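You operate a simulated robot arm through the tools that you are given. There is no shell and no other tool. Be economical: measure what you need, move in short steps, check, and stop when the job is done.

The job below is to be done with a simulated two-armed robot. You get a single attempt, and the scene is never put back.

Task
Hold the round pan on the brown mat on the steel table steady with one hand and put the red plug gauge in it with the other.

Only the result counts: the job must be done as asked and must still hold three seconds after the hand-in. Knocking over, shifting, dropping, spilling or breaking anything else fails it.

Robot
Two 7-joint arms with two-finger parallel grippers on one trunk, on a base that drives. Base frame: it is fixed to the floor where the robot stands at the start and does not move with it; the origin is under the middle of the robot, x ahead of it, y to its left, z up. Readings come in m, rad, newtons and seconds.
The left shoulder is at the start at [0.05, 0.168, 1.125], the right one opposite. With the tool pointing down near the work surface each hand reaches from about 0.1 to 0.44 m from the robot's upright axis, wherever it stands, measured 20 degrees to its own side. Places, roughly: round pan [1.5, 3.5, 0.75]. Payload 1.57 kg a hand.
Tool frame (each hand has its own): the origin (TCP) lies between the finger pads and is the grasp point; the fingertips stand 0.03 m ahead of it; z points along the fingers, y is the line along which they close. Largest opening 0.08 m; finger width 0.017, thickness 0.012; the body of the gripper, 0.04 by 0.082 m, starts 0.08 m behind the TCP.
Orientation is told as [roll, pitch, yaw] about the base's x, y, z axes, in that order, counted from this pose: with the fingers straight down and closing along the base's y, the tool's x points along the base's -x, its y along +y and its z along -z.

Tools
- The arms move only by the tool drive_tool. It takes "left_plan", "right_plan" or both (then of equal length, played together; a hand with none holds still); each is a list of rows, each a list of 7 numbers: the gripper command, from -1 (fully open) to 1 (shut), values between in proportion, then the shift along the tool's x, y, z in units of 20 mm (1.0 is 20 mm), then the turn, a rotation vector about the tool's x, y, z in units of 6 degrees (1.0 is 6 degrees). In form: [[hand, dx, dy, dz, wx, wy, wz], ...]. A call has 1 to 20 rows; each row shifts and turns the commanded pose from where the row before left it, along the tool's axes as they then stand. A call with a number of a shift or a turn outside -1 to 1 is refused whole. Rows are played at 5 a second. More than 0.05 m and 0.15 rad between two rows, or a gripper value outside its range, and nothing of the call is played. A pose out of reach is approached as far as the arm can. The call stops where the force on the tool passes 40 N (or 10 N more than at its start, if that is more) or the arm is blocked; 0.2 s more then pass. The fingers move at their own pace (about 0.045 m/s each) and stop on an object; they squeeze with about 24 N. The grip force told is the motor's: it shows also when the fingers shut on nothing. Time passes only in rows, and 0.2 s behind the last, so rows that do not move let the fingers close. The reply holds the time, the measured pose of the TCP, the force on the tool along the base axes, the opening and the grip force, in the units named above and with some noise, with the torque about the TCP (base axes, N m) and any sound that the robot's microphone picked up.
- Cameras (640 x 400 px; columns grow to the right, rows downward): "scene" is now at [0.087, 0.003, 1.3031]; the picture's right is [-0.08, -1.00, 0.00], its down [-0.93, 0.08, -0.36] and it looks along [0.36, -0.03, -0.93] (base axes); focal length 284 px, centre (320, 200). "left" rides on the left gripper at [0.072, 0.007, -0.122] in its tool frame; the picture's right is [-0.09, 1.00, 0.00], its down [-0.84, -0.08, -0.54] and it looks along [-0.54, -0.05, 0.84] (tool axes); focal length 238 px, centre (320, 200). "right" rides on the right gripper at [0.072, -0.007, -0.122] in its tool frame; the picture's right is [0.09, 1.00, 0.00], its down [-0.84, 0.08, -0.54] and it looks along [-0.54, 0.05, 0.84] (tool axes); focal length 238 px, centre (320, 200). There is no depth. A picture from a camera that has moved, and an enlarged one, comes with that camera's place and axes in the base frame and with its lens. The place of the scene camera against the robot may be out by one fixed shift of up to 0.018 m in any direction.
- capture(camera): a new picture of that camera. It takes no simulated time.
- move_column(by): slides the trunk up (or, below 0, down) by that many m; the arms and the scene camera ride with it, the base frame stays. It gives what a move gives, with no picture.
- base_move(legs): drives the robot by 1 to 6 legs, each [ahead, left, turn to the left] in m, m and rad, along the robot's own axes; the way and the turn of a leg run together, so that a leg with both is an arc; at most 1.5 m and 3.142 rad a leg. The arms and the cameras ride along, it lands a little off, and it stops where it bumps. It gives what a move gives.
- aim_head(pan, tilt): turns the head with the scene camera to pan (to the left, within 1.396 rad either way) and tilt (down, from -0.506 to 1.204), counted from straight ahead of the robot. It gives what a move gives.
- inspect(camera, box): a new picture of the part [left, top, right, bottom] of that camera's present view, enlarged. It takes no simulated time.
- close_job(): hands the job in; it is judged then, once.

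Work in short steps. Places have to be worked out from the pictures, the camera data and where the tool is seen: move nearer, look again, correct. Check each grasp and each placing, and mend what went wrong. You have 120 turns and 88 pictures in all, those below and enlarged ones among them. Open the grippers and draw the arms clear of the work before you hand the job in, unless the task says otherwise; then end with one line.

The tools are called after "Emit:" as name(argument=value, ...) on one line, values as JSON. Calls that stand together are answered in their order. drive_tool: Moves the arms, as the interface text tells. Its arguments: {"type":"object","properties":{"left_plan":{"type":"array","items":{"type":"array","items":{"type":"number"}}},"right_plan":{"type":"array","items":{"type":"array","items":{"type":"number"}}}},"required":[]} The other tools are called the same way: move_column (by) slides the trunk up or down; base_move (legs) drives the base; aim_head (pan, tilt) turns the head that bears the scene camera; capture (camera) takes a picture; inspect (camera, box) takes an enlarged picture of a part of a camera's view; close_job () hands the job in.

At the start:

```text
time_s: 0.0
left_eef_pos: [0.2741, 0.0722, 0.7131]
left_tool_rot: [0.019, 0.018, 0.001]
left_contact_force: [-0.8, -0.6, -0.4]
left_moment: [0.0, -0.01, 0.02]
left_finger_gap: 0.0798
left_grasp_force: 0.0
right_eef_pos: [0.2542, -0.1278, 0.6627]
right_tool_rot: [0.0, -0.001, 0.001]
right_contact_force: [-0.1, 0.4, 0.3]
right_moment: [-0.02, -0.01, 0.02]
right_finger_gap: 0.0801
right_grasp_force: 0.0
trunk travel left (down, up): [-0.294, 0.149]
robot x, y, heading: [-0.0029, -0.0013, -0.003]
head pan, tilt: [-0.084, 1.201]
```

scene: 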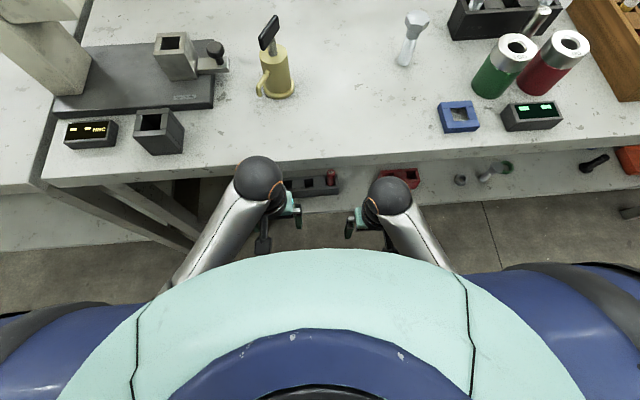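
right: 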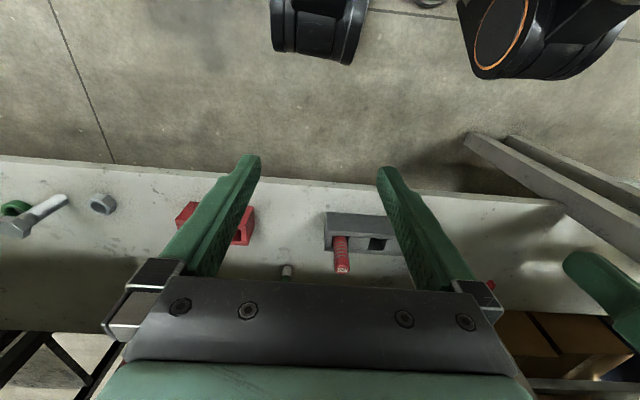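
left: 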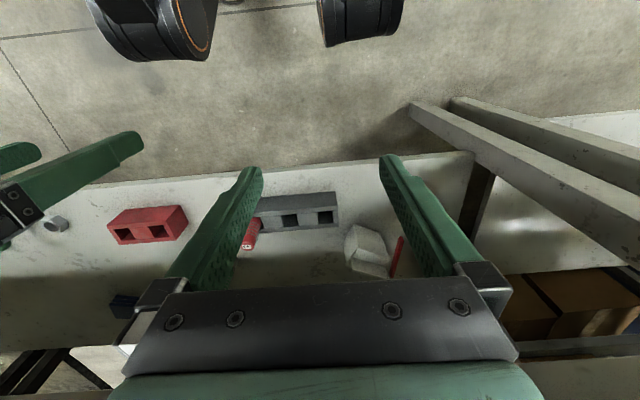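

The pictures show a low shelf (z≈0.41) under a bench, with a red plug-like item at a grey block. I enlarge the hand views to identify it.

Emit:
inspect(camera="right", box=[160, 160, 520, 340])

Emit:
inspect(camera="left", box=[80, 150, 480, 350])

Emit:
inspect(camera="scene", box=[240, 140, 640, 280])

```text
1.78 times, centred on (340, 250) of right
camera zoom: at [0.1823, -0.1346, 0.7849], right [-0.09, 1.0, 0.0], down [0.84, 0.08, 0.54], along [0.54, 0.05, -0.84], focal length 424 px, centre (284, 111)
```

zoom: 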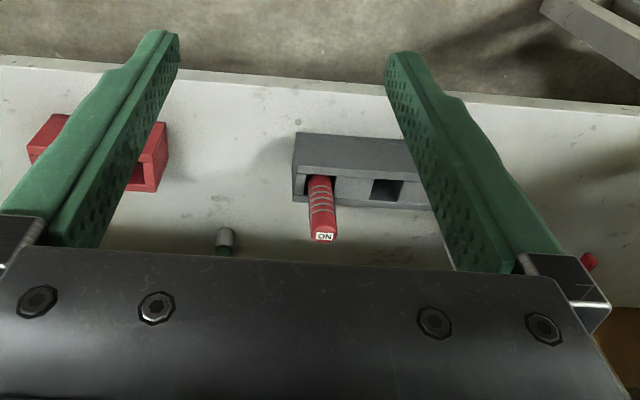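

```text
1.60 times, centred on (280, 250) of left
camera zoom: at [0.2044, 0.0768, 0.8372], right [0.09, 1.0, 0.02], down [0.85, -0.09, 0.53], along [0.52, -0.03, -0.85], focal length 381 px, centre (384, 120)
```

zoom: 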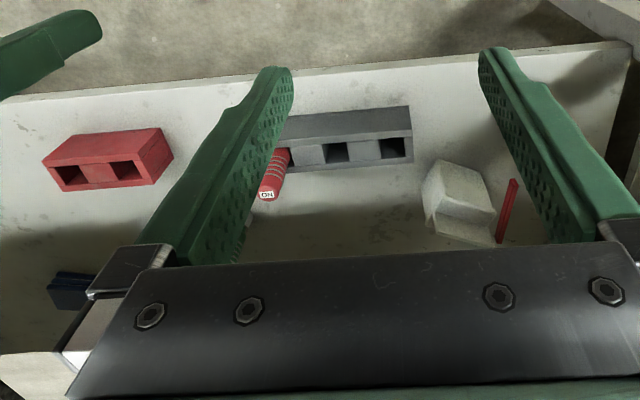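

```text
1.60 times, centred on (440, 210) of scene
camera zoom: at [0.087, 0.003, 1.3031], right [-0.08, -1.0, 0.0], down [-0.93, 0.08, -0.36], along [0.36, -0.03, -0.93], focal length 454 px, centre (128, 184)
```

zoom: 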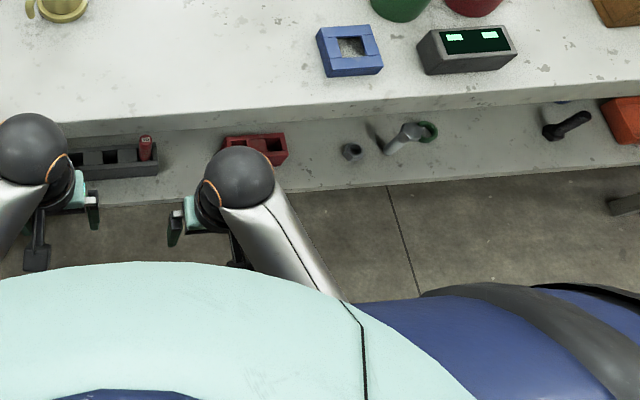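

Triangulating from both hand cameras puts the plug gauge's top at about (0.479, -0.071, 0.525), standing in the grey block; the upper table may overhang it. I look around with the head to understand the table height and the room.

Emit:
aim_head(pan=0, tilt=0.6)

Emit:
capture(camera="scene")

Emit:
aim_head(pan=1.2, tilt=0.3)

Emit:
capture(camera="scene")

```text
time_s: 1.0
left_eef_pos: [0.2748, 0.0729, 0.7126]
left_tool_rot: [0.024, 0.017, 0.005]
left_contact_force: [0.6, -0.4, 0.3]
left_moment: [0.0, -0.03, -0.01]
left_finger_gap: 0.0798
left_grasp_force: 0.1
right_eef_pos: [0.2539, -0.1278, 0.6631]
right_tool_rot: [0.0, 0.0, 0.0]
right_contact_force: [0.0, -0.4, -0.1]
right_moment: [-0.01, 0.0, 0.03]
right_finger_gap: 0.08
right_grasp_force: 0.0
trunk travel left (down, up): [-0.294, 0.149]
robot x, y, heading: [-0.0004, -0.0007, 0.003]
head pan, tilt: [0.0, 0.6]
```

```text
81 pictures are left
camera scene: at [0.1197, 0.0077, 1.3476], right [0.0, -1.0, 0.0], down [-0.57, 0.0, -0.82], along [0.82, 0.0, -0.57], focal length 284 px, centre (320, 200)
```

scene: 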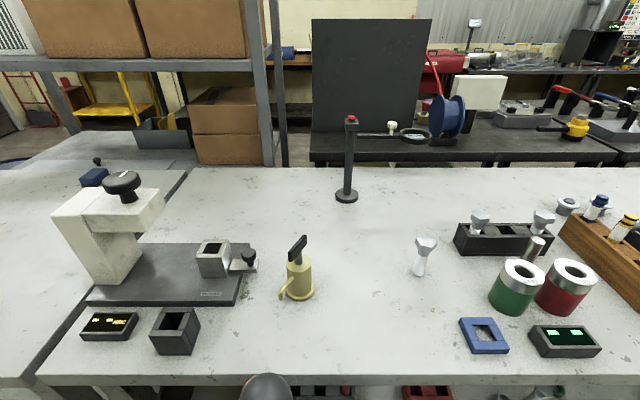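

```text
time_s: 2.4
left_eef_pos: [0.2743, 0.0734, 0.7134]
left_tool_rot: [0.022, 0.02, 0.005]
left_contact_force: [0.2, 0.9, -0.1]
left_moment: [0.02, 0.01, 0.0]
left_finger_gap: 0.0801
left_grasp_force: 0.0
right_eef_pos: [0.2538, -0.1298, 0.6626]
right_tool_rot: [0.001, 0.0, 0.001]
right_contact_force: [0.1, 0.6, -0.3]
right_moment: [0.02, 0.0, 0.0]
right_finger_gap: 0.0801
right_grasp_force: 0.0
trunk travel left (down, up): [-0.294, 0.149]
robot x, y, heading: [-0.0009, -0.0042, -0.004]
head pan, tilt: [1.201, 0.3]
```

```text
80 pictures are left
camera scene: at [0.0651, 0.0947, 1.3752], right [0.93, -0.36, 0.0], down [-0.11, -0.28, -0.96], along [0.35, 0.89, -0.3], focal length 284 px, centre (320, 200)
```

scene: 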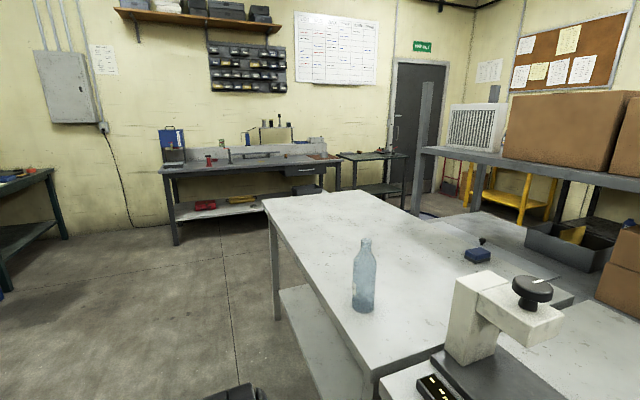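

The table top is roughly z≈0.85 with its front edge at x≈0.33, so the plug sits under the overhang and must be taken with a tilted hand. I lower the trunk first and point the head back at the shelf.

Emit:
move_column(by=-0.1)

Emit:
aim_head(pan=-0.1, tilt=1.2)

Emit:
drive_tool(right_plan=[[-1, -0.65, 0.2, 0.03, 0, -1, 0], [-1, -0.64, 0.2, 0.1, 0, -1, 0], [-1, -0.63, 0.2, 0.17, 0, -1, 0], [-1, -0.61, 0.2, 0.23, 0, -1, 0], [-1, -0.58, 0.2, 0.3, 0, -1, 0], [-1, -0.3, 0.2, 0.2, 0, -1, 0], [-1, -0.2, 0.2, 0.2, 0, -1, 0], [-1, 0, 0.2, 0, 0, -1, 0], [-1, 0, 0.2, 0, 0, -1, 0], [-1, 0, 0.2, 0, 0, -1, 0]])

Emit:
capture(camera="right")

Emit:
capture(camera="scene")

```text
time_s: 3.7
left_eef_pos: [0.2727, 0.0732, 0.6114]
left_tool_rot: [0.024, 0.02, 0.002]
left_contact_force: [0.1, 0.0, -0.6]
left_moment: [0.0, -0.01, 0.01]
left_finger_gap: 0.0801
left_grasp_force: 0.0
right_eef_pos: [0.2538, -0.1276, 0.5625]
right_tool_rot: [0.001, 0.001, -0.001]
right_contact_force: [0.2, 0.6, 0.1]
right_moment: [0.02, 0.02, -0.01]
right_finger_gap: 0.08
right_grasp_force: 0.0
trunk travel left (down, up): [-0.194, 0.249]
robot x, y, heading: [-0.0014, 0.0006, 0.002]
head pan, tilt: [1.201, 0.3]
```

```text
time_s: 5.2
left_eef_pos: [0.2739, 0.0727, 0.6132]
left_tool_rot: [0.022, 0.019, 0.002]
left_contact_force: [0.1, 0.8, 0.7]
left_moment: [0.02, -0.02, -0.03]
left_finger_gap: 0.0801
left_grasp_force: 0.0
right_eef_pos: [0.2536, -0.1281, 0.5632]
right_tool_rot: [0.0, 0.0, 0.001]
right_contact_force: [0.1, 0.7, -0.9]
right_moment: [0.01, 0.02, 0.0]
right_finger_gap: 0.08
right_grasp_force: 0.0
trunk travel left (down, up): [-0.194, 0.249]
robot x, y, heading: [0.0014, -0.0005, 0.001]
head pan, tilt: [-0.099, 1.201]
```

```text
time_s: 6.7
left_eef_pos: [0.2737, 0.0736, 0.6124]
left_tool_rot: [0.025, 0.02, 0.004]
left_contact_force: [-0.1, 0.0, -0.2]
left_moment: [-0.01, 0.03, -0.01]
left_finger_gap: 0.0797
left_grasp_force: 0.0
right_eef_pos: [0.3625, -0.1826, 0.57]
right_tool_rot: [-0.087, -0.705, -0.09]
right_contact_force: [-1.1, 0.1, -0.5]
right_moment: [0.02, 0.02, -0.02]
right_finger_gap: 0.0801
right_grasp_force: 0.0
trunk travel left (down, up): [-0.194, 0.249]
robot x, y, heading: [0.0001, -0.0006, -0.003]
head pan, tilt: [-0.099, 1.201]
stopped in row 7 (right hand): the arm was blocked; the commanded pose is now the measured one
```

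```text
79 pictures are left
camera right: at [0.2299, -0.1656, 0.6177], right [0.08, 0.99, -0.13], down [0.3, 0.1, 0.95], along [0.95, -0.11, -0.29], focal length 238 px, centre (320, 200)
```

right: 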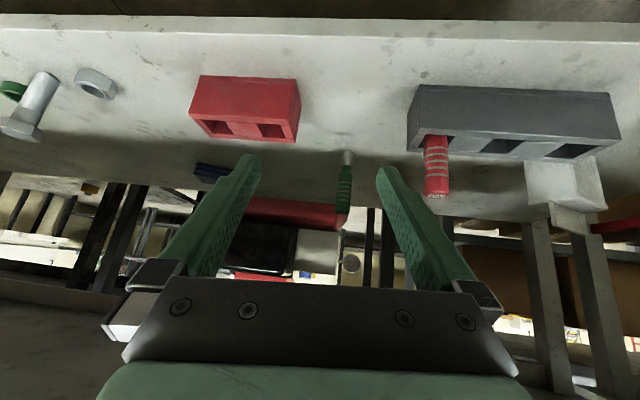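

```text
78 pictures are left
camera scene: at [0.087, 0.0022, 1.2031], right [-0.1, -1.0, 0.0], down [-0.93, 0.09, -0.36], along [0.36, -0.04, -0.93], focal length 284 px, centre (320, 200)
```

scene: 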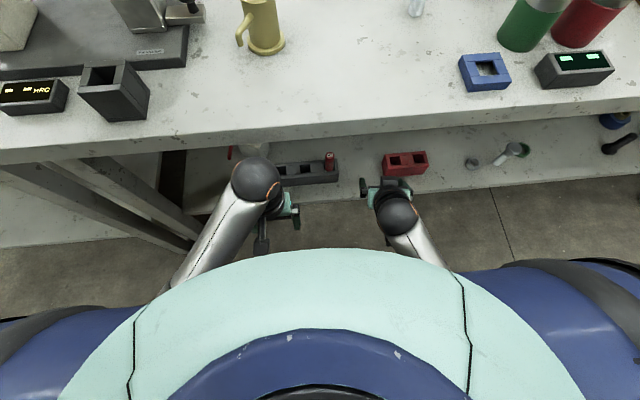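

The arm hit a limit at ~40° tilt when close to the trunk (table top z≈0.87, edge x≈0.33). I back the base 8 cm to give the arm room, then level the hand and tilt further.

Emit:
base_move(legs=[[-0.1, 0, 0]])

Emit:
drive_tool(right_plan=[[-1, -0.38, 0.6, 0.33, -0.46, 0, -0.22], [-1, -0.38, 0.6, 0.33, -0.46, 0, -0.22], [-1, -0.38, 0.6, 0.33, -0.46, 0, -0.22], [-1, -0.38, 0.6, 0.33, 0, 0, 0], [-1, -0.38, 0.6, 0.33, 0, 0, 0], [-1, -0.38, 0.6, 0.33, 0, -0.5, 0], [-1, -0.38, 0.6, 0.33, 0, -0.5, 0], [-1, -0.38, 0.6, 0.33, 0, -0.5, 0]])

Emit:
capture(camera="right")

```text
time_s: 7.8
left_eef_pos: [0.1755, 0.0737, 0.6127]
left_tool_rot: [0.023, 0.021, 0.004]
left_contact_force: [-0.2, 0.8, -0.5]
left_moment: [0.02, -0.02, 0.0]
left_finger_gap: 0.0799
left_grasp_force: 0.0
right_eef_pos: [0.2634, -0.1818, 0.5711]
right_tool_rot: [-0.085, -0.705, -0.091]
right_contact_force: [-0.1, -0.3, -0.5]
right_moment: [0.02, 0.01, 0.01]
right_finger_gap: 0.0802
right_grasp_force: 0.1
trunk travel left (down, up): [-0.194, 0.249]
robot x, y, heading: [-0.1023, 0.0001, -0.003]
head pan, tilt: [-0.099, 1.201]
```

```text
time_s: 9.6
left_eef_pos: [0.1746, 0.0735, 0.6113]
left_tool_rot: [0.025, 0.02, 0.005]
left_contact_force: [-0.1, 1.0, 0.3]
left_moment: [-0.01, 0.02, -0.03]
left_finger_gap: 0.0799
left_grasp_force: 0.1
right_eef_pos: [0.3418, -0.1635, 0.554]
right_tool_rot: [-0.234, -0.824, 0.193]
right_contact_force: [-0.4, 0.1, -0.7]
right_moment: [0.0, -0.06, 0.0]
right_finger_gap: 0.0798
right_grasp_force: 0.1
trunk travel left (down, up): [-0.194, 0.249]
robot x, y, heading: [-0.1017, -0.0007, 0.0]
head pan, tilt: [-0.099, 1.201]
stopped in row 8 (right hand): the arm was blocked; the commanded pose is now the measured one
```

```text
77 pictures are left
camera right: at [0.2034, -0.1657, 0.5829], right [-0.08, 0.97, -0.22], down [0.15, 0.23, 0.96], along [0.99, 0.04, -0.17], focal length 238 px, centre (320, 200)
```

right: 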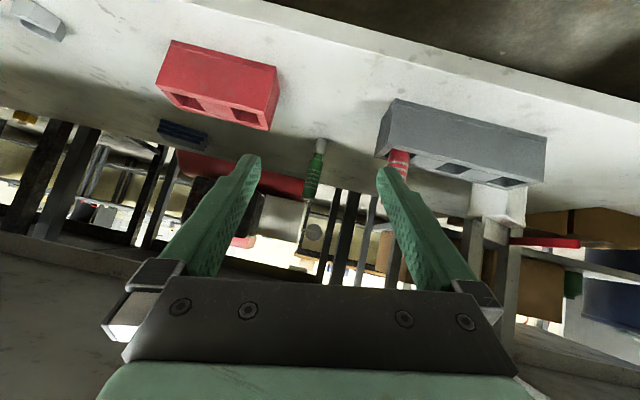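

The arm resists bringing the tilted hand toward the centre, so I put the plug more to the robot's right by shifting the base left 12 cm.

Emit:
base_move(legs=[[0, 0.13, 0]])

Emit:
capture(camera="right")

```text
time_s: 10.9
left_eef_pos: [0.1753, 0.2009, 0.6109]
left_tool_rot: [0.026, 0.022, 0.002]
left_contact_force: [-0.4, 1.1, 0.7]
left_moment: [-0.03, 0.03, -0.01]
left_finger_gap: 0.0799
left_grasp_force: 0.0
right_eef_pos: [0.3422, -0.0332, 0.5539]
right_tool_rot: [-0.236, -0.825, 0.188]
right_contact_force: [0.1, 0.5, 0.1]
right_moment: [0.0, -0.02, 0.04]
right_finger_gap: 0.08
right_grasp_force: 0.1
trunk travel left (down, up): [-0.194, 0.249]
robot x, y, heading: [-0.1013, 0.13, -0.001]
head pan, tilt: [-0.099, 1.201]
```

```text
76 pictures are left
camera right: at [0.2032, -0.0382, 0.583], right [-0.08, 0.97, -0.22], down [0.15, 0.23, 0.96], along [0.99, 0.04, -0.16], focal length 238 px, centre (320, 200)
```

right: 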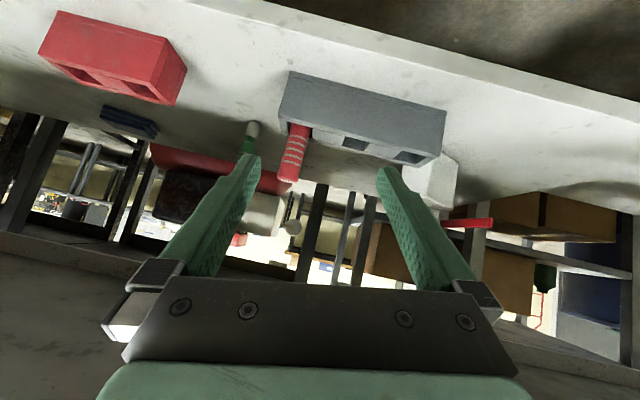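

Re-measured plug: top at (0.479, -0.070, 0.524), block top at z≈0.458. I level the hand's closing line and move to a pre-grasp just in front of it.

Emit:
drive_tool(right_plan=[[-1, 0, 0, 0, -0.34, 0, 0.38], [-1, 0, 0, 0, -0.34, 0, 0.38], [-1, 0, 0, 0, -0.34, 0, 0.38], [-1, -0.39, -0.47, 0.9, 0, 0, 0], [-1, -0.39, -0.47, 0.9, 0, 0, 0], [-1, -0.39, -0.47, 0.9, 0, 0, 0], [-1, -0.39, -0.47, 0.9, 0, 0, 0]])

Emit:
capture(camera="right")

Emit:
capture(camera="scene")

```text
time_s: 12.5
left_eef_pos: [0.1752, 0.2021, 0.612]
left_tool_rot: [0.025, 0.022, 0.005]
left_contact_force: [-0.1, -1.0, 0.5]
left_moment: [0.01, 0.0, -0.01]
left_finger_gap: 0.0801
left_grasp_force: 0.0
right_eef_pos: [0.4153, -0.0695, 0.5285]
right_tool_rot: [0.004, -0.839, 0.012]
right_contact_force: [0.2, 0.1, -0.3]
right_moment: [0.04, -0.04, 0.0]
right_finger_gap: 0.08
right_grasp_force: 0.0
trunk travel left (down, up): [-0.194, 0.249]
robot x, y, heading: [-0.0987, 0.1248, 0.0]
head pan, tilt: [-0.099, 1.201]
```

```text
75 pictures are left
camera right: at [0.2777, -0.0789, 0.557], right [-0.08, 0.99, -0.07], down [0.15, 0.08, 0.98], along [0.99, 0.06, -0.16], focal length 238 px, centre (320, 200)
```

right: 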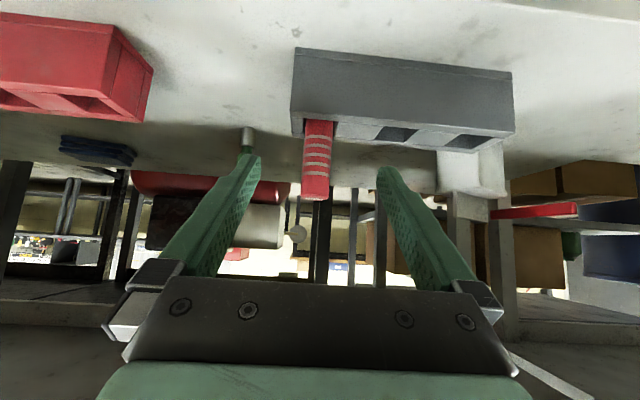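

```text
74 pictures are left
camera scene: at [-0.0126, 0.1299, 1.2031], right [-0.1, -0.99, 0.0], down [-0.93, 0.09, -0.36], along [0.36, -0.04, -0.93], focal length 284 px, centre (320, 200)
```

scene: 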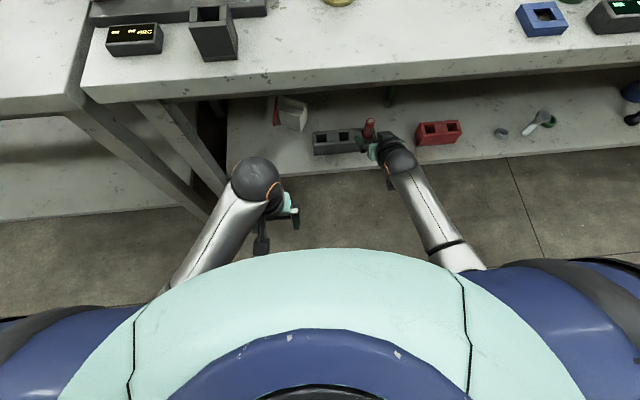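

Hand is level and aligned (plug at y≈-0.070, about 22 mm thick). I advance onto the plug and close.

Emit:
drive_tool(right_plan=[[-1, -0.23, 0, 0.83, 0, 0, 0], [-1, -0.23, 0, 0.83, 0, 0, 0], [-1, -0.23, 0, 0.83, 0, 0, 0], [-1, -0.23, 0, 0.83, 0, 0, 0], [1, 0, 0, 0, 0, 0, 0], [1, 0, 0, 0, 0, 0, 0], [1, 0, 0, 0, 0, 0, 0], [1, 0, 0, 0, 0, 0, 0], [1, 0, 0, 0, 0, 0, 0]])

Emit:
capture(camera="right")

```text
time_s: 14.5
left_eef_pos: [0.1739, 0.2013, 0.6118]
left_tool_rot: [0.023, 0.022, 0.003]
left_contact_force: [-0.1, -0.6, 0.9]
left_moment: [-0.03, 0.01, 0.02]
left_finger_gap: 0.0801
left_grasp_force: 0.1
right_eef_pos: [0.479, -0.0697, 0.4992]
right_tool_rot: [0.003, -0.839, 0.012]
right_contact_force: [1.1, -0.1, -0.6]
right_moment: [-0.07, -0.05, -0.01]
right_finger_gap: 0.0242
right_grasp_force: 24.3
trunk travel left (down, up): [-0.194, 0.249]
robot x, y, heading: [-0.0969, 0.1234, 0.002]
head pan, tilt: [-0.099, 1.201]
```

```text
73 pictures are left
camera right: at [0.3399, -0.0782, 0.5266], right [-0.08, 0.99, -0.07], down [0.15, 0.08, 0.99], along [0.99, 0.06, -0.16], focal length 238 px, centre (320, 200)
```

right: 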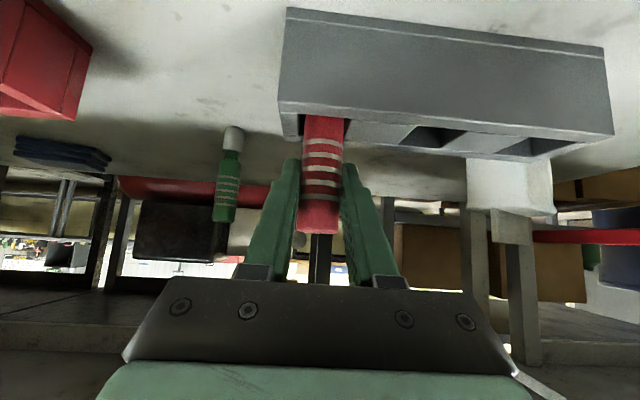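

Gripped (gap 24 mm). I lift it straight up out of the pocket.

Emit:
drive_tool(right_plan=[[1, -0.37, 0, -0.33, 0, 0, 0], [1, -0.37, 0, -0.33, 0, 0, 0], [1, -0.37, 0, -0.33, 0, 0, 0], [1, -0.37, 0, -0.33, 0, 0, 0], [1, -0.37, 0, -0.33, 0, 0, 0], [1, -0.37, 0, -0.33, 0, 0, 0], [1, -0.37, 0, -0.33, 0, 0, 0]])

Emit:
capture(camera="right")

Emit:
capture(camera="scene")

```text
time_s: 16.1
left_eef_pos: [0.1748, 0.2012, 0.6125]
left_tool_rot: [0.024, 0.021, 0.003]
left_contact_force: [-0.4, -0.1, 0.7]
left_moment: [-0.01, -0.03, 0.02]
left_finger_gap: 0.0801
left_grasp_force: 0.1
right_eef_pos: [0.4779, -0.0692, 0.5673]
right_tool_rot: [0.003, -0.839, 0.012]
right_contact_force: [0.1, 0.8, -2.3]
right_moment: [-0.03, -0.01, 0.01]
right_finger_gap: 0.0243
right_grasp_force: 23.3
trunk travel left (down, up): [-0.194, 0.249]
robot x, y, heading: [-0.0964, 0.1284, -0.006]
head pan, tilt: [-0.099, 1.201]
```

```text
72 pictures are left
camera right: at [0.3403, -0.0786, 0.5957], right [-0.08, 0.99, -0.07], down [0.15, 0.08, 0.98], along [0.99, 0.06, -0.16], focal length 238 px, centre (320, 200)
```

right: 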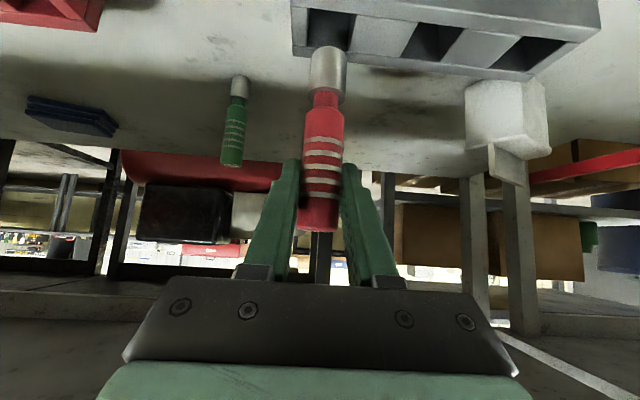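

```text
71 pictures are left
camera scene: at [-0.0124, 0.1298, 1.203], right [-0.1, -0.99, 0.0], down [-0.93, 0.09, -0.36], along [0.36, -0.04, -0.93], focal length 284 px, centre (320, 200)
```

scene: 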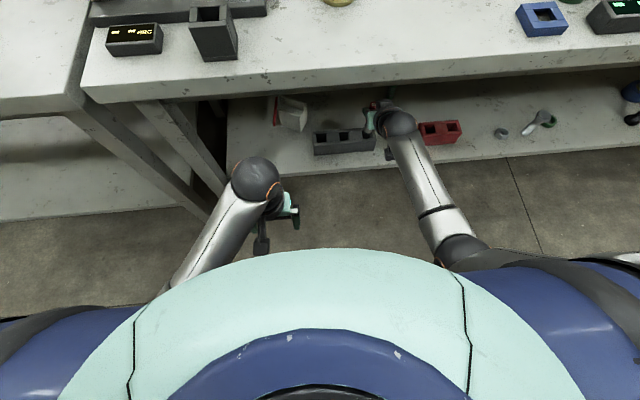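

The plug is clear of the block (lower end z≈0.475). I back the base away from the table.

Emit:
base_move(legs=[[-0.45, 0, 0]])

Emit:
aim_head(pan=1.2, tilt=0.6)

Emit:
capture(camera="scene")

Emit:
capture(camera="right")

```text
time_s: 18.8
left_eef_pos: [-0.2772, 0.2008, 0.6119]
left_tool_rot: [0.023, 0.021, 0.006]
left_contact_force: [0.4, 0.0, -0.1]
left_moment: [0.01, 0.01, 0.04]
left_finger_gap: 0.0802
left_grasp_force: 0.0
right_eef_pos: [0.0268, -0.0698, 0.5676]
right_tool_rot: [0.004, -0.839, 0.014]
right_contact_force: [-0.7, 1.0, -2.5]
right_moment: [0.01, 0.03, -0.04]
right_finger_gap: 0.0245
right_grasp_force: 24.5
trunk travel left (down, up): [-0.194, 0.249]
robot x, y, heading: [-0.5497, 0.1278, 0.004]
head pan, tilt: [-0.099, 1.201]
```

```text
time_s: 20.3
left_eef_pos: [-0.2769, 0.201, 0.6112]
left_tool_rot: [0.024, 0.021, 0.006]
left_contact_force: [0.7, -0.7, 0.3]
left_moment: [0.01, 0.0, -0.01]
left_finger_gap: 0.08
left_grasp_force: 0.1
right_eef_pos: [0.0262, -0.0689, 0.5663]
right_tool_rot: [0.002, -0.839, 0.015]
right_contact_force: [0.0, -0.5, -2.8]
right_moment: [0.01, 0.01, -0.01]
right_finger_gap: 0.0244
right_grasp_force: 23.6
trunk travel left (down, up): [-0.194, 0.249]
robot x, y, heading: [-0.5552, 0.1284, 0.006]
head pan, tilt: [1.201, 0.6]
```

```text
70 pictures are left
camera scene: at [-0.4887, 0.2175, 1.2476], right [0.93, -0.36, 0.0], down [-0.2, -0.53, -0.82], along [0.3, 0.77, -0.57], focal length 284 px, centre (320, 200)
```

scene: 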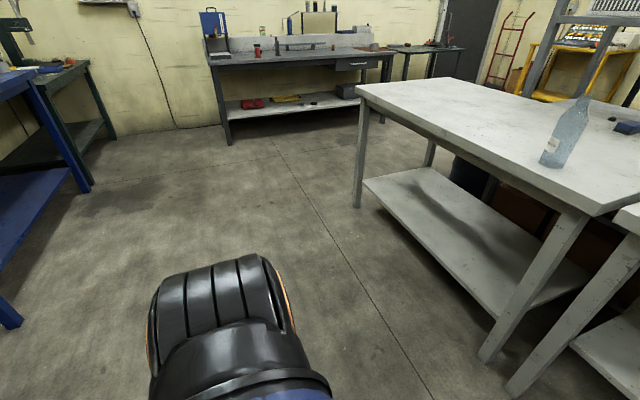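

```text
69 pictures are left
camera right: at [-0.1117, -0.0781, 0.5957], right [-0.08, 0.99, -0.07], down [0.15, 0.08, 0.98], along [0.98, 0.07, -0.16], focal length 238 px, centre (320, 200)
```

right: 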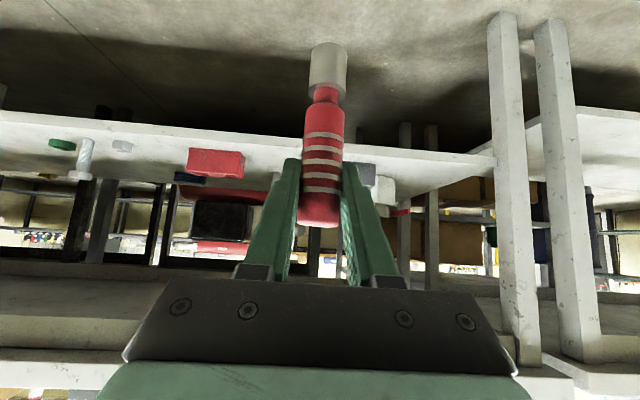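

Plug is held firmly. The steel bench is ahead-left; I turn left, drive up the aisle past the table end, and look.

Emit:
base_move(legs=[[0, 0, 1.57], [1.2, 0, 0], [1.0, 0, 0]])

Emit:
aim_head(pan=-0.8, tilt=0.5)

Emit:
capture(camera="scene")

```text
time_s: 35.0
left_eef_pos: [-0.6147, 2.6021, 0.6117]
left_tool_rot: [0.025, 0.022, 1.568]
left_contact_force: [0.0, -0.6, 0.6]
left_moment: [0.01, 0.0, 0.03]
left_finger_gap: 0.0799
left_grasp_force: 0.1
right_eef_pos: [-0.3418, 2.9034, 0.5676]
right_tool_rot: [0.003, -0.839, 1.572]
right_contact_force: [0.3, 0.5, -2.8]
right_moment: [0.01, -0.02, 0.03]
right_finger_gap: 0.0239
right_grasp_force: 24.0
trunk travel left (down, up): [-0.194, 0.249]
robot x, y, heading: [-0.5453, 2.3282, 1.558]
head pan, tilt: [1.201, 0.6]
```

```text
time_s: 36.9
left_eef_pos: [-0.6146, 2.6023, 0.6117]
left_tool_rot: [0.024, 0.021, 1.567]
left_contact_force: [-0.3, 0.3, -0.5]
left_moment: [-0.01, 0.03, 0.01]
left_finger_gap: 0.08
left_grasp_force: 0.0
right_eef_pos: [-0.3402, 2.9039, 0.5677]
right_tool_rot: [0.004, -0.838, 1.575]
right_contact_force: [0.9, -0.9, -2.2]
right_moment: [-0.02, 0.04, -0.01]
right_finger_gap: 0.0235
right_grasp_force: 23.8
trunk travel left (down, up): [-0.194, 0.249]
robot x, y, heading: [-0.544, 2.3294, 1.559]
head pan, tilt: [-0.799, 0.499]
```

```text
68 pictures are left
camera scene: at [-0.486, 2.4376, 1.2567], right [0.69, -0.72, 0.0], down [-0.35, -0.33, -0.88], along [0.63, 0.61, -0.48], focal length 284 px, centre (320, 200)
```

scene: 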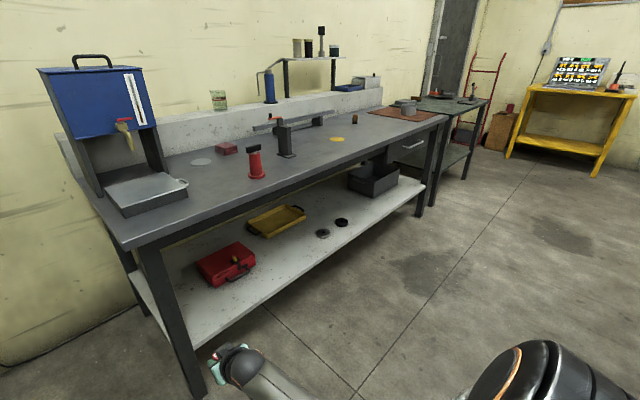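

The brown mat with the pan is at the bench's right end; the bench front edge is at y≈3.27. I strafe right to x≈1.5 and raise the trunk.

Emit:
base_move(legs=[[0, -1.0, 0], [0, -1.04, 0.01]])

Emit:
move_column(by=0.249)

Emit:
aim_head(pan=0, tilt=0.6)

Emit:
capture(camera="scene")

Emit:
capture(camera="right")

```text
time_s: 47.1
left_eef_pos: [1.4436, 2.5769, 0.6119]
left_tool_rot: [0.026, 0.021, 1.568]
left_contact_force: [0.1, 0.0, -0.2]
left_moment: [-0.03, 0.01, -0.03]
left_finger_gap: 0.0802
left_grasp_force: 0.1
right_eef_pos: [1.7156, 2.8798, 0.5675]
right_tool_rot: [0.004, -0.84, 1.576]
right_contact_force: [-0.7, 0.6, -2.6]
right_moment: [-0.01, -0.05, 0.0]
right_finger_gap: 0.0235
right_grasp_force: 23.7
trunk travel left (down, up): [-0.194, 0.249]
robot x, y, heading: [1.5125, 2.3026, 1.574]
head pan, tilt: [-0.799, 0.499]
```

```text
time_s: 49.7
left_eef_pos: [1.4425, 2.5766, 0.8609]
left_tool_rot: [0.025, 0.021, 1.569]
left_contact_force: [0.6, 0.4, 0.1]
left_moment: [0.0, -0.03, 0.0]
left_finger_gap: 0.08
left_grasp_force: 0.0
right_eef_pos: [1.7168, 2.8792, 0.8158]
right_tool_rot: [0.003, -0.84, 1.579]
right_contact_force: [-0.9, 0.2, -1.6]
right_moment: [0.02, -0.02, 0.02]
right_finger_gap: 0.0234
right_grasp_force: 24.0
trunk travel left (down, up): [-0.443, 0.0]
robot x, y, heading: [1.5142, 2.3033, 1.569]
head pan, tilt: [-0.799, 0.499]
```

```text
time_s: 50.9
left_eef_pos: [1.4442, 2.5766, 0.8608]
left_tool_rot: [0.023, 0.022, 1.569]
left_contact_force: [1.0, -0.3, 0.2]
left_moment: [-0.03, -0.02, -0.03]
left_finger_gap: 0.08
left_grasp_force: 0.0
right_eef_pos: [1.7164, 2.8805, 0.8153]
right_tool_rot: [0.003, -0.84, 1.578]
right_contact_force: [0.2, -0.1, -3.1]
right_moment: [-0.06, 0.01, -0.01]
right_finger_gap: 0.0233
right_grasp_force: 24.4
trunk travel left (down, up): [-0.443, 0.0]
robot x, y, heading: [1.5161, 2.303, 1.56]
head pan, tilt: [0.0, 0.6]
```

```text
67 pictures are left
camera scene: at [1.5075, 2.4381, 1.4966], right [1.0, -0.01, 0.0], down [0.0, -0.56, -0.83], along [0.01, 0.82, -0.57], focal length 284 px, centre (320, 200)
```

scene: 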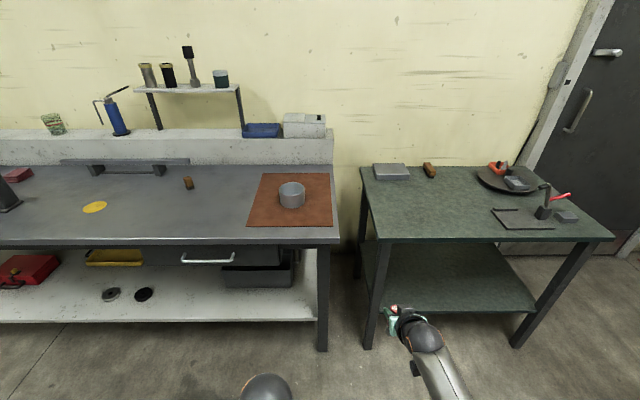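

```text
66 pictures are left
camera right: at [1.7245, 2.7404, 0.8445], right [-1.0, -0.07, -0.07], down [-0.08, 0.15, 0.98], along [-0.06, 0.99, -0.16], focal length 238 px, centre (320, 200)
```

right: 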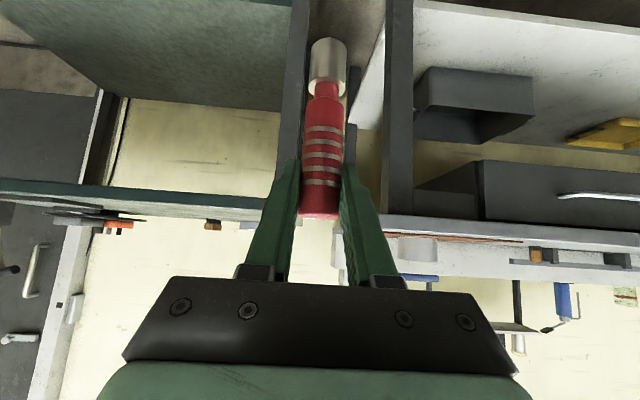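

The pan is a small round cup on the mat. I zoom to measure it.

Emit:
inspect(camera="scene", box=[230, 150, 390, 250])

```text
4.00 times, centred on (310, 200) of scene
camera zoom: at [1.5075, 2.4381, 1.4966], right [1.0, -0.01, 0.0], down [0.0, -0.56, -0.83], along [0.01, 0.82, -0.57], focal length 1136 px, centre (360, 200)
```

zoom: 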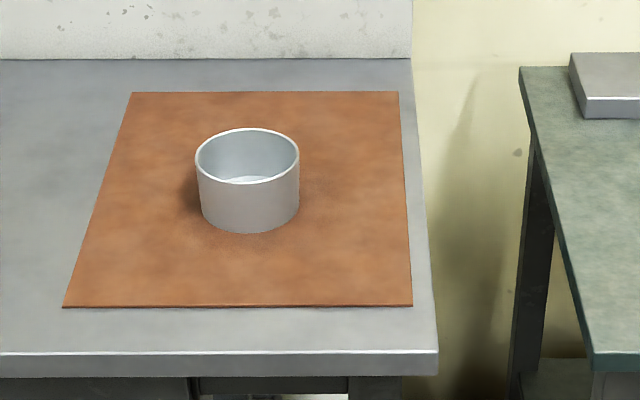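

Pan: centre ≈(1.392, 3.52), rim z≈0.80, diameter ≈0.115, so I'll pinch its left wall with the left hand. First I raise the plug well above the rim and centre the robot laterally on the pan.

Emit:
drive_tool(right_plan=[[1, -0.69, 0, -0.62, 0, 0, 0], [1, -0.69, 0, -0.62, 0, 0, 0], [1, -0.69, 0, -0.62, 0, 0, 0], [1, -0.69, 0, -0.62, 0, 0, 0], [1, -0.69, 0, -0.62, 0, 0, 0], [1, -0.69, 0, -0.62, 0, 0, 0], [1, -0.69, 0, -0.62, 0, 0, 0]])

Emit:
base_move(legs=[[0, 0.12, 0.0]])

```text
time_s: 52.5
left_eef_pos: [1.444, 2.5771, 0.8604]
left_tool_rot: [0.023, 0.021, 1.567]
left_contact_force: [-0.5, 0.6, 0.5]
left_moment: [0.03, 0.0, -0.02]
left_finger_gap: 0.0801
left_grasp_force: 0.1
right_eef_pos: [1.7164, 2.8791, 0.9462]
right_tool_rot: [0.003, -0.84, 1.578]
right_contact_force: [-0.1, 1.6, -3.0]
right_moment: [0.0, 0.0, -0.04]
right_finger_gap: 0.0234
right_grasp_force: 24.1
trunk travel left (down, up): [-0.443, 0.0]
robot x, y, heading: [1.5181, 2.3008, 1.567]
head pan, tilt: [0.0, 0.6]
```

```text
time_s: 53.7
left_eef_pos: [1.3231, 2.578, 0.8604]
left_tool_rot: [0.024, 0.02, 1.569]
left_contact_force: [-0.5, 0.2, 0.8]
left_moment: [0.02, 0.0, -0.02]
left_finger_gap: 0.0802
left_grasp_force: 0.1
right_eef_pos: [1.5969, 2.8797, 0.9459]
right_tool_rot: [0.001, -0.84, 1.577]
right_contact_force: [-0.1, 0.2, -1.0]
right_moment: [-0.04, 0.03, 0.01]
right_finger_gap: 0.0235
right_grasp_force: 23.9
trunk travel left (down, up): [-0.443, 0.0]
robot x, y, heading: [1.3975, 2.3014, 1.558]
head pan, tilt: [0.0, 0.6]
```

Now I drive forward 0.58 m to the bench and look down at the pan.

Emit:
base_move(legs=[[0.58, 0, 0.0]])

Emit:
aim_head(pan=0, tilt=0.85)

Emit:
capture(camera="scene")

Emit:
capture(camera="left")

```text
time_s: 57.0
left_eef_pos: [1.3303, 3.156, 0.8592]
left_tool_rot: [0.025, 0.021, 1.565]
left_contact_force: [0.6, 1.1, 0.3]
left_moment: [-0.04, -0.01, 0.02]
left_finger_gap: 0.0798
left_grasp_force: 0.2
right_eef_pos: [1.6045, 3.4562, 0.9446]
right_tool_rot: [0.004, -0.838, 1.572]
right_contact_force: [0.6, -0.7, -2.6]
right_moment: [-0.03, 0.0, -0.04]
right_finger_gap: 0.0235
right_grasp_force: 24.0
trunk travel left (down, up): [-0.443, 0.0]
robot x, y, heading: [1.4015, 2.8795, 1.564]
head pan, tilt: [0.0, 0.6]
```

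```text
time_s: 57.8
left_eef_pos: [1.3303, 3.1541, 0.8602]
left_tool_rot: [0.025, 0.021, 1.564]
left_contact_force: [0.8, 0.1, -0.6]
left_moment: [0.01, 0.02, 0.0]
left_finger_gap: 0.0801
left_grasp_force: 0.1
right_eef_pos: [1.6045, 3.4564, 0.9449]
right_tool_rot: [0.001, -0.84, 1.572]
right_contact_force: [0.3, 0.6, -2.4]
right_moment: [-0.02, 0.02, -0.01]
right_finger_gap: 0.0236
right_grasp_force: 24.1
trunk travel left (down, up): [-0.443, 0.0]
robot x, y, heading: [1.4044, 2.8801, 1.557]
head pan, tilt: [0.0, 0.85]
```

```text
64 pictures are left
camera scene: at [1.3933, 3.0059, 1.4758], right [1.0, -0.01, 0.0], down [-0.01, -0.75, -0.66], along [0.01, 0.66, -0.75], focal length 284 px, centre (320, 200)
```

scene: 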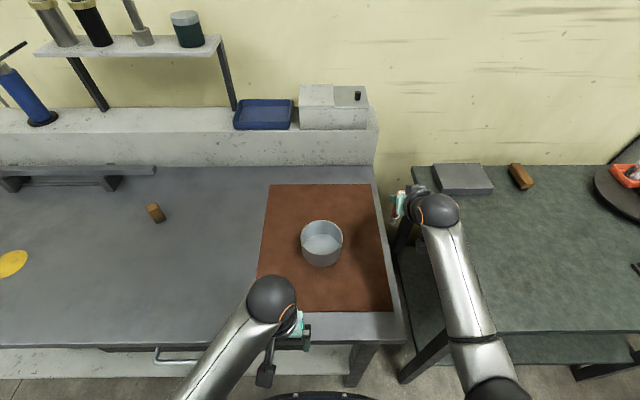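

```text
63 pictures are left
camera left: at [1.3255, 3.0863, 0.9848], right [-0.99, 0.1, 0.02], down [0.1, 0.85, 0.52], along [0.03, 0.52, -0.85], focal length 238 px, centre (320, 200)
```

left: 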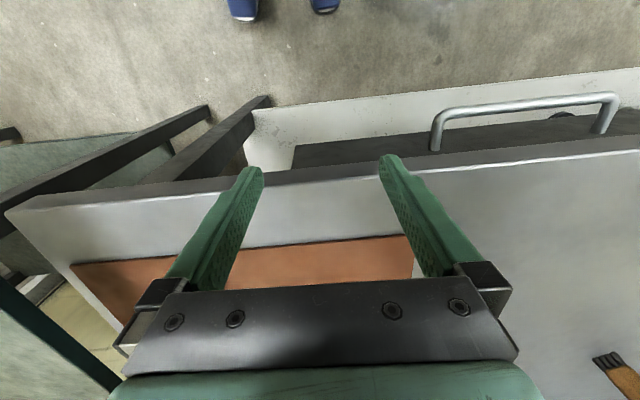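

Comparing views, the bench top is actually z≈0.81 (edge y≈3.18), so the pan is at about (1.40, 3.42) with rim z≈0.87. I raise both hands before going over the bench, and bring the left one forward.

Emit:
drive_tool(left_plan=[[-1, 0, 0, -1, 0, 0, 0], [-1, 0, 0, -1, 0, 0, 0], [-1, 0, 0, -1, 0, 0, 0], [-1, 0, 0, -1, 0, 0, 0], [-1, 0, 0, -1, 0, 0, 0], [-1, -1, 0, 0, 0, 0, 0], [-1, -1, 0, 0, 0, 0, 0], [-1, -1, 0, 0, 0, 0, 0], [-1, -1, 0, 0, 0, 0, 0], [-1, -1, 0, 0, 0, 0, 0]], right_plan=[[1, -0.69, 0, -0.62, 0, 0, 0], [1, -0.69, 0, -0.62, 0, 0, 0], [1, -0.69, 0, -0.62, 0, 0, 0], [1, -0.69, 0, -0.62, 0, 0, 0], [1, 0, 0, 0, 0, 0, 0], [1, 0, 0, 0, 0, 0, 0], [1, 0, 0, 0, 0, 0, 0], [1, 0, 0, 0, 0, 0, 0], [1, 0, 0, 0, 0, 0, 0], [1, 0, 0, 0, 0, 0, 0]])

Emit:
inspect(camera="scene", box=[230, 160, 454, 300])

Emit:
capture(camera="left")

```text
time_s: 60.0
left_eef_pos: [1.334, 3.2589, 0.9589]
left_tool_rot: [0.025, 0.02, 1.563]
left_contact_force: [-0.7, 0.1, 0.5]
left_moment: [0.0, 0.0, -0.02]
left_finger_gap: 0.08
left_grasp_force: 0.0
right_eef_pos: [1.6049, 3.4553, 1.0199]
right_tool_rot: [0.004, -0.837, 1.572]
right_contact_force: [-0.7, 0.0, -1.9]
right_moment: [0.02, 0.0, -0.02]
right_finger_gap: 0.0232
right_grasp_force: 23.6
trunk travel left (down, up): [-0.443, 0.0]
robot x, y, heading: [1.3979, 2.88, 1.558]
head pan, tilt: [0.0, 0.85]
```

```text
2.86 times, centred on (342, 230) of scene
camera zoom: at [1.3933, 3.0061, 1.4757], right [1.0, -0.01, 0.0], down [-0.01, -0.75, -0.66], along [0.01, 0.66, -0.75], focal length 811 px, centre (257, 114)
```

zoom: 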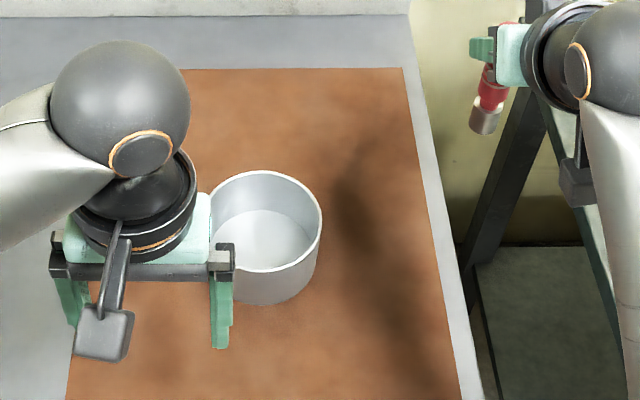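

```text
61 pictures are left
camera left: at [1.3288, 3.1893, 1.083], right [-0.99, 0.1, 0.02], down [0.1, 0.85, 0.52], along [0.03, 0.52, -0.85], focal length 238 px, centre (320, 200)
```

left: 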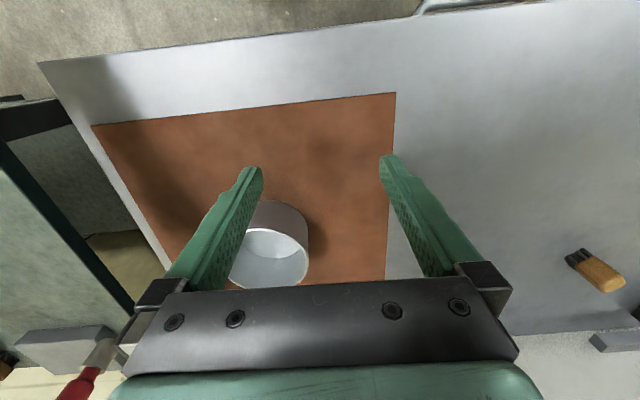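

I need a firmer height; I move the left hand forward 8 cm at this safe height and look again from its own camera.

Emit:
drive_tool(left_plan=[[-1, -1, 0, 0, 0, 0, 0], [-1, -1, 0, 0, 0, 0, 0], [-1, -1, 0, 0, 0, 0, 0], [-1, -1, 0, 0, 0, 0, 0], [-1, -1, 0, 0, 0, 0, 0]])

Emit:
capture(camera="left")

```text
time_s: 61.1
left_eef_pos: [1.3336, 3.3576, 0.9561]
left_tool_rot: [0.028, 0.023, 1.563]
left_contact_force: [-0.4, -0.2, 0.8]
left_moment: [0.0, -0.03, 0.0]
left_finger_gap: 0.0799
left_grasp_force: 0.1
right_eef_pos: [1.6049, 3.4554, 1.0184]
right_tool_rot: [0.004, -0.839, 1.572]
right_contact_force: [1.0, -0.8, -1.0]
right_moment: [-0.01, -0.01, 0.03]
right_finger_gap: 0.0235
right_grasp_force: 24.2
trunk travel left (down, up): [-0.443, 0.0]
robot x, y, heading: [1.399, 2.8779, 1.559]
head pan, tilt: [0.0, 0.85]
```

```text
60 pictures are left
camera left: at [1.33, 3.2889, 1.0808], right [-0.99, 0.1, 0.02], down [0.1, 0.85, 0.52], along [0.03, 0.52, -0.85], focal length 238 px, centre (320, 200)
```

left: 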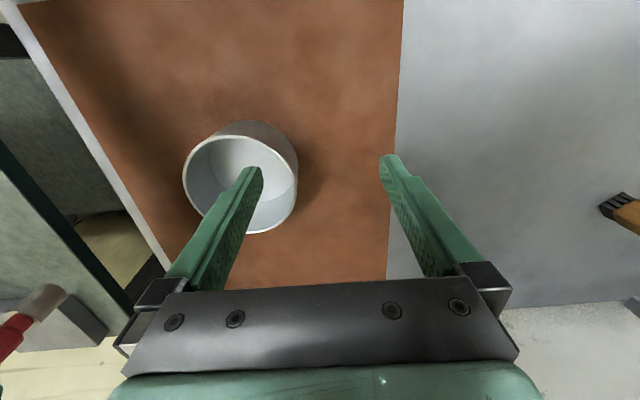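

Own-camera triangulation gives the rim at z≈0.882, centre (1.409, 3.388), diameter ≈0.107. I move the left hand over the left wall and partly down (tips still above the rim), then check.

Emit:
drive_tool(left_plan=[[-1, -0.75, -0.59, 0, 0, 0, 0], [-1, -0.75, -0.59, 0, 0, 0, 0], [-1, 0, 0, 0.7, 0, 0, 0], [-1, 0, 0, 0.7, 0, 0, 0]])

Emit:
capture(camera="left")

Emit:
inspect(camera="scene", box=[230, 160, 454, 300])

```text
time_s: 62.1
left_eef_pos: [1.3567, 3.3866, 0.9267]
left_tool_rot: [0.025, 0.021, 1.565]
left_contact_force: [0.5, 0.0, 0.1]
left_moment: [-0.01, 0.01, -0.02]
left_finger_gap: 0.0799
left_grasp_force: 0.1
right_eef_pos: [1.6039, 3.4563, 1.0194]
right_tool_rot: [0.004, -0.839, 1.572]
right_contact_force: [-0.2, -0.1, -2.0]
right_moment: [-0.03, -0.03, 0.03]
right_finger_gap: 0.0236
right_grasp_force: 23.8
trunk travel left (down, up): [-0.443, 0.0]
robot x, y, heading: [1.402, 2.8773, 1.563]
head pan, tilt: [0.0, 0.85]
```

```text
59 pictures are left
camera left: at [1.3527, 3.3177, 1.0513], right [-0.99, 0.1, 0.02], down [0.1, 0.85, 0.52], along [0.03, 0.52, -0.85], focal length 238 px, centre (320, 200)
```

left: 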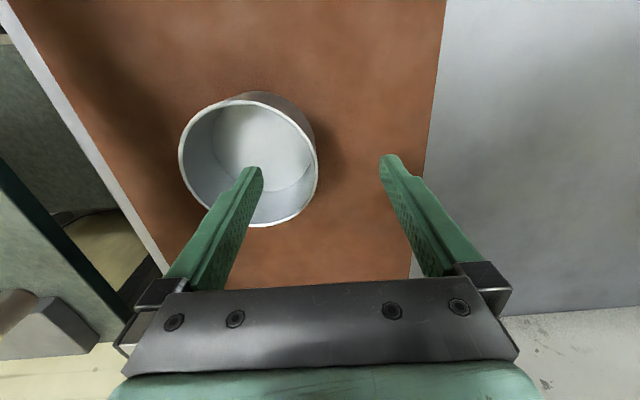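

```text
2.86 times, centred on (342, 230) of scene
camera zoom: at [1.3933, 3.0059, 1.4757], right [1.0, -0.01, 0.0], down [-0.01, -0.75, -0.66], along [0.01, 0.66, -0.75], focal length 811 px, centre (257, 114)
```

zoom: 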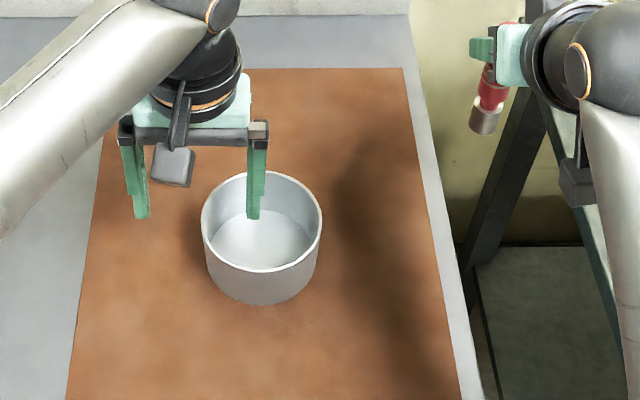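

The left wall is at x≈1.357, y≈3.39, straight between the fingers. I descend about 45 mm so the wall lies between the fingers.

Emit:
drive_tool(left_plan=[[-1, 0, 0, 0.8, 0, 0, 0], [-1, 0, 0, 0.8, 0, 0, 0], [-1, 0, 0, 0.7, 0, 0, 0]])

Emit:
capture(camera="left")

Emit:
inspect(camera="scene", box=[260, 190, 388, 270])

```text
time_s: 63.0
left_eef_pos: [1.3565, 3.386, 0.8795]
left_tool_rot: [0.023, 0.019, 1.563]
left_contact_force: [0.1, 0.2, 0.4]
left_moment: [-0.01, -0.02, -0.02]
left_finger_gap: 0.0803
left_grasp_force: 0.1
right_eef_pos: [1.6053, 3.4567, 1.0197]
right_tool_rot: [0.004, -0.838, 1.574]
right_contact_force: [0.4, 0.0, -1.8]
right_moment: [-0.02, -0.02, -0.02]
right_finger_gap: 0.0238
right_grasp_force: 23.6
trunk travel left (down, up): [-0.443, 0.0]
robot x, y, heading: [1.4007, 2.8768, 1.555]
head pan, tilt: [0.0, 0.85]
```

```text
57 pictures are left
camera left: at [1.3519, 3.3166, 1.0052], right [-0.99, 0.1, 0.02], down [0.1, 0.85, 0.52], along [0.03, 0.52, -0.85], focal length 238 px, centre (320, 200)
```

left: 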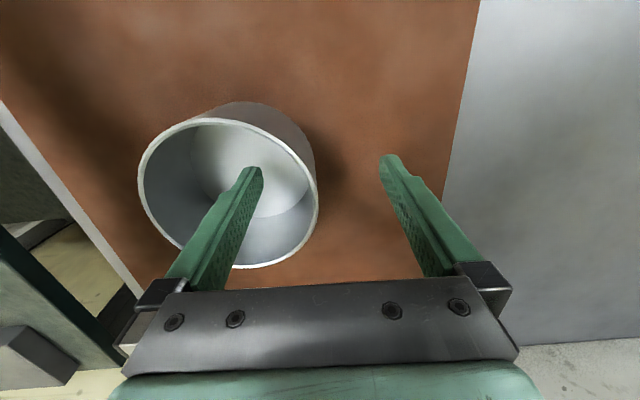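

```text
5.00 times, centred on (324, 230) of scene
camera zoom: at [1.3933, 3.0059, 1.4757], right [1.0, -0.01, 0.0], down [-0.01, -0.75, -0.66], along [0.01, 0.66, -0.75], focal length 1420 px, centre (300, 50)
```

zoom: 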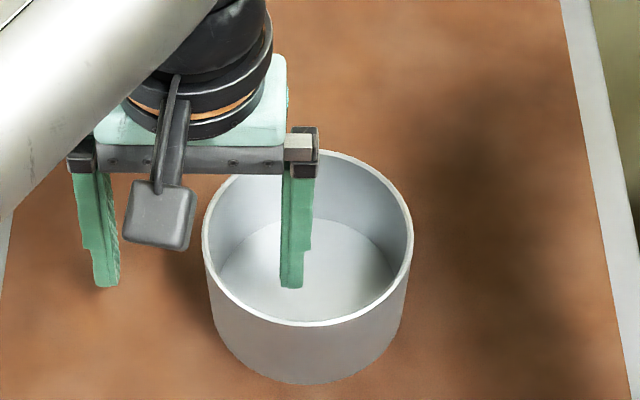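

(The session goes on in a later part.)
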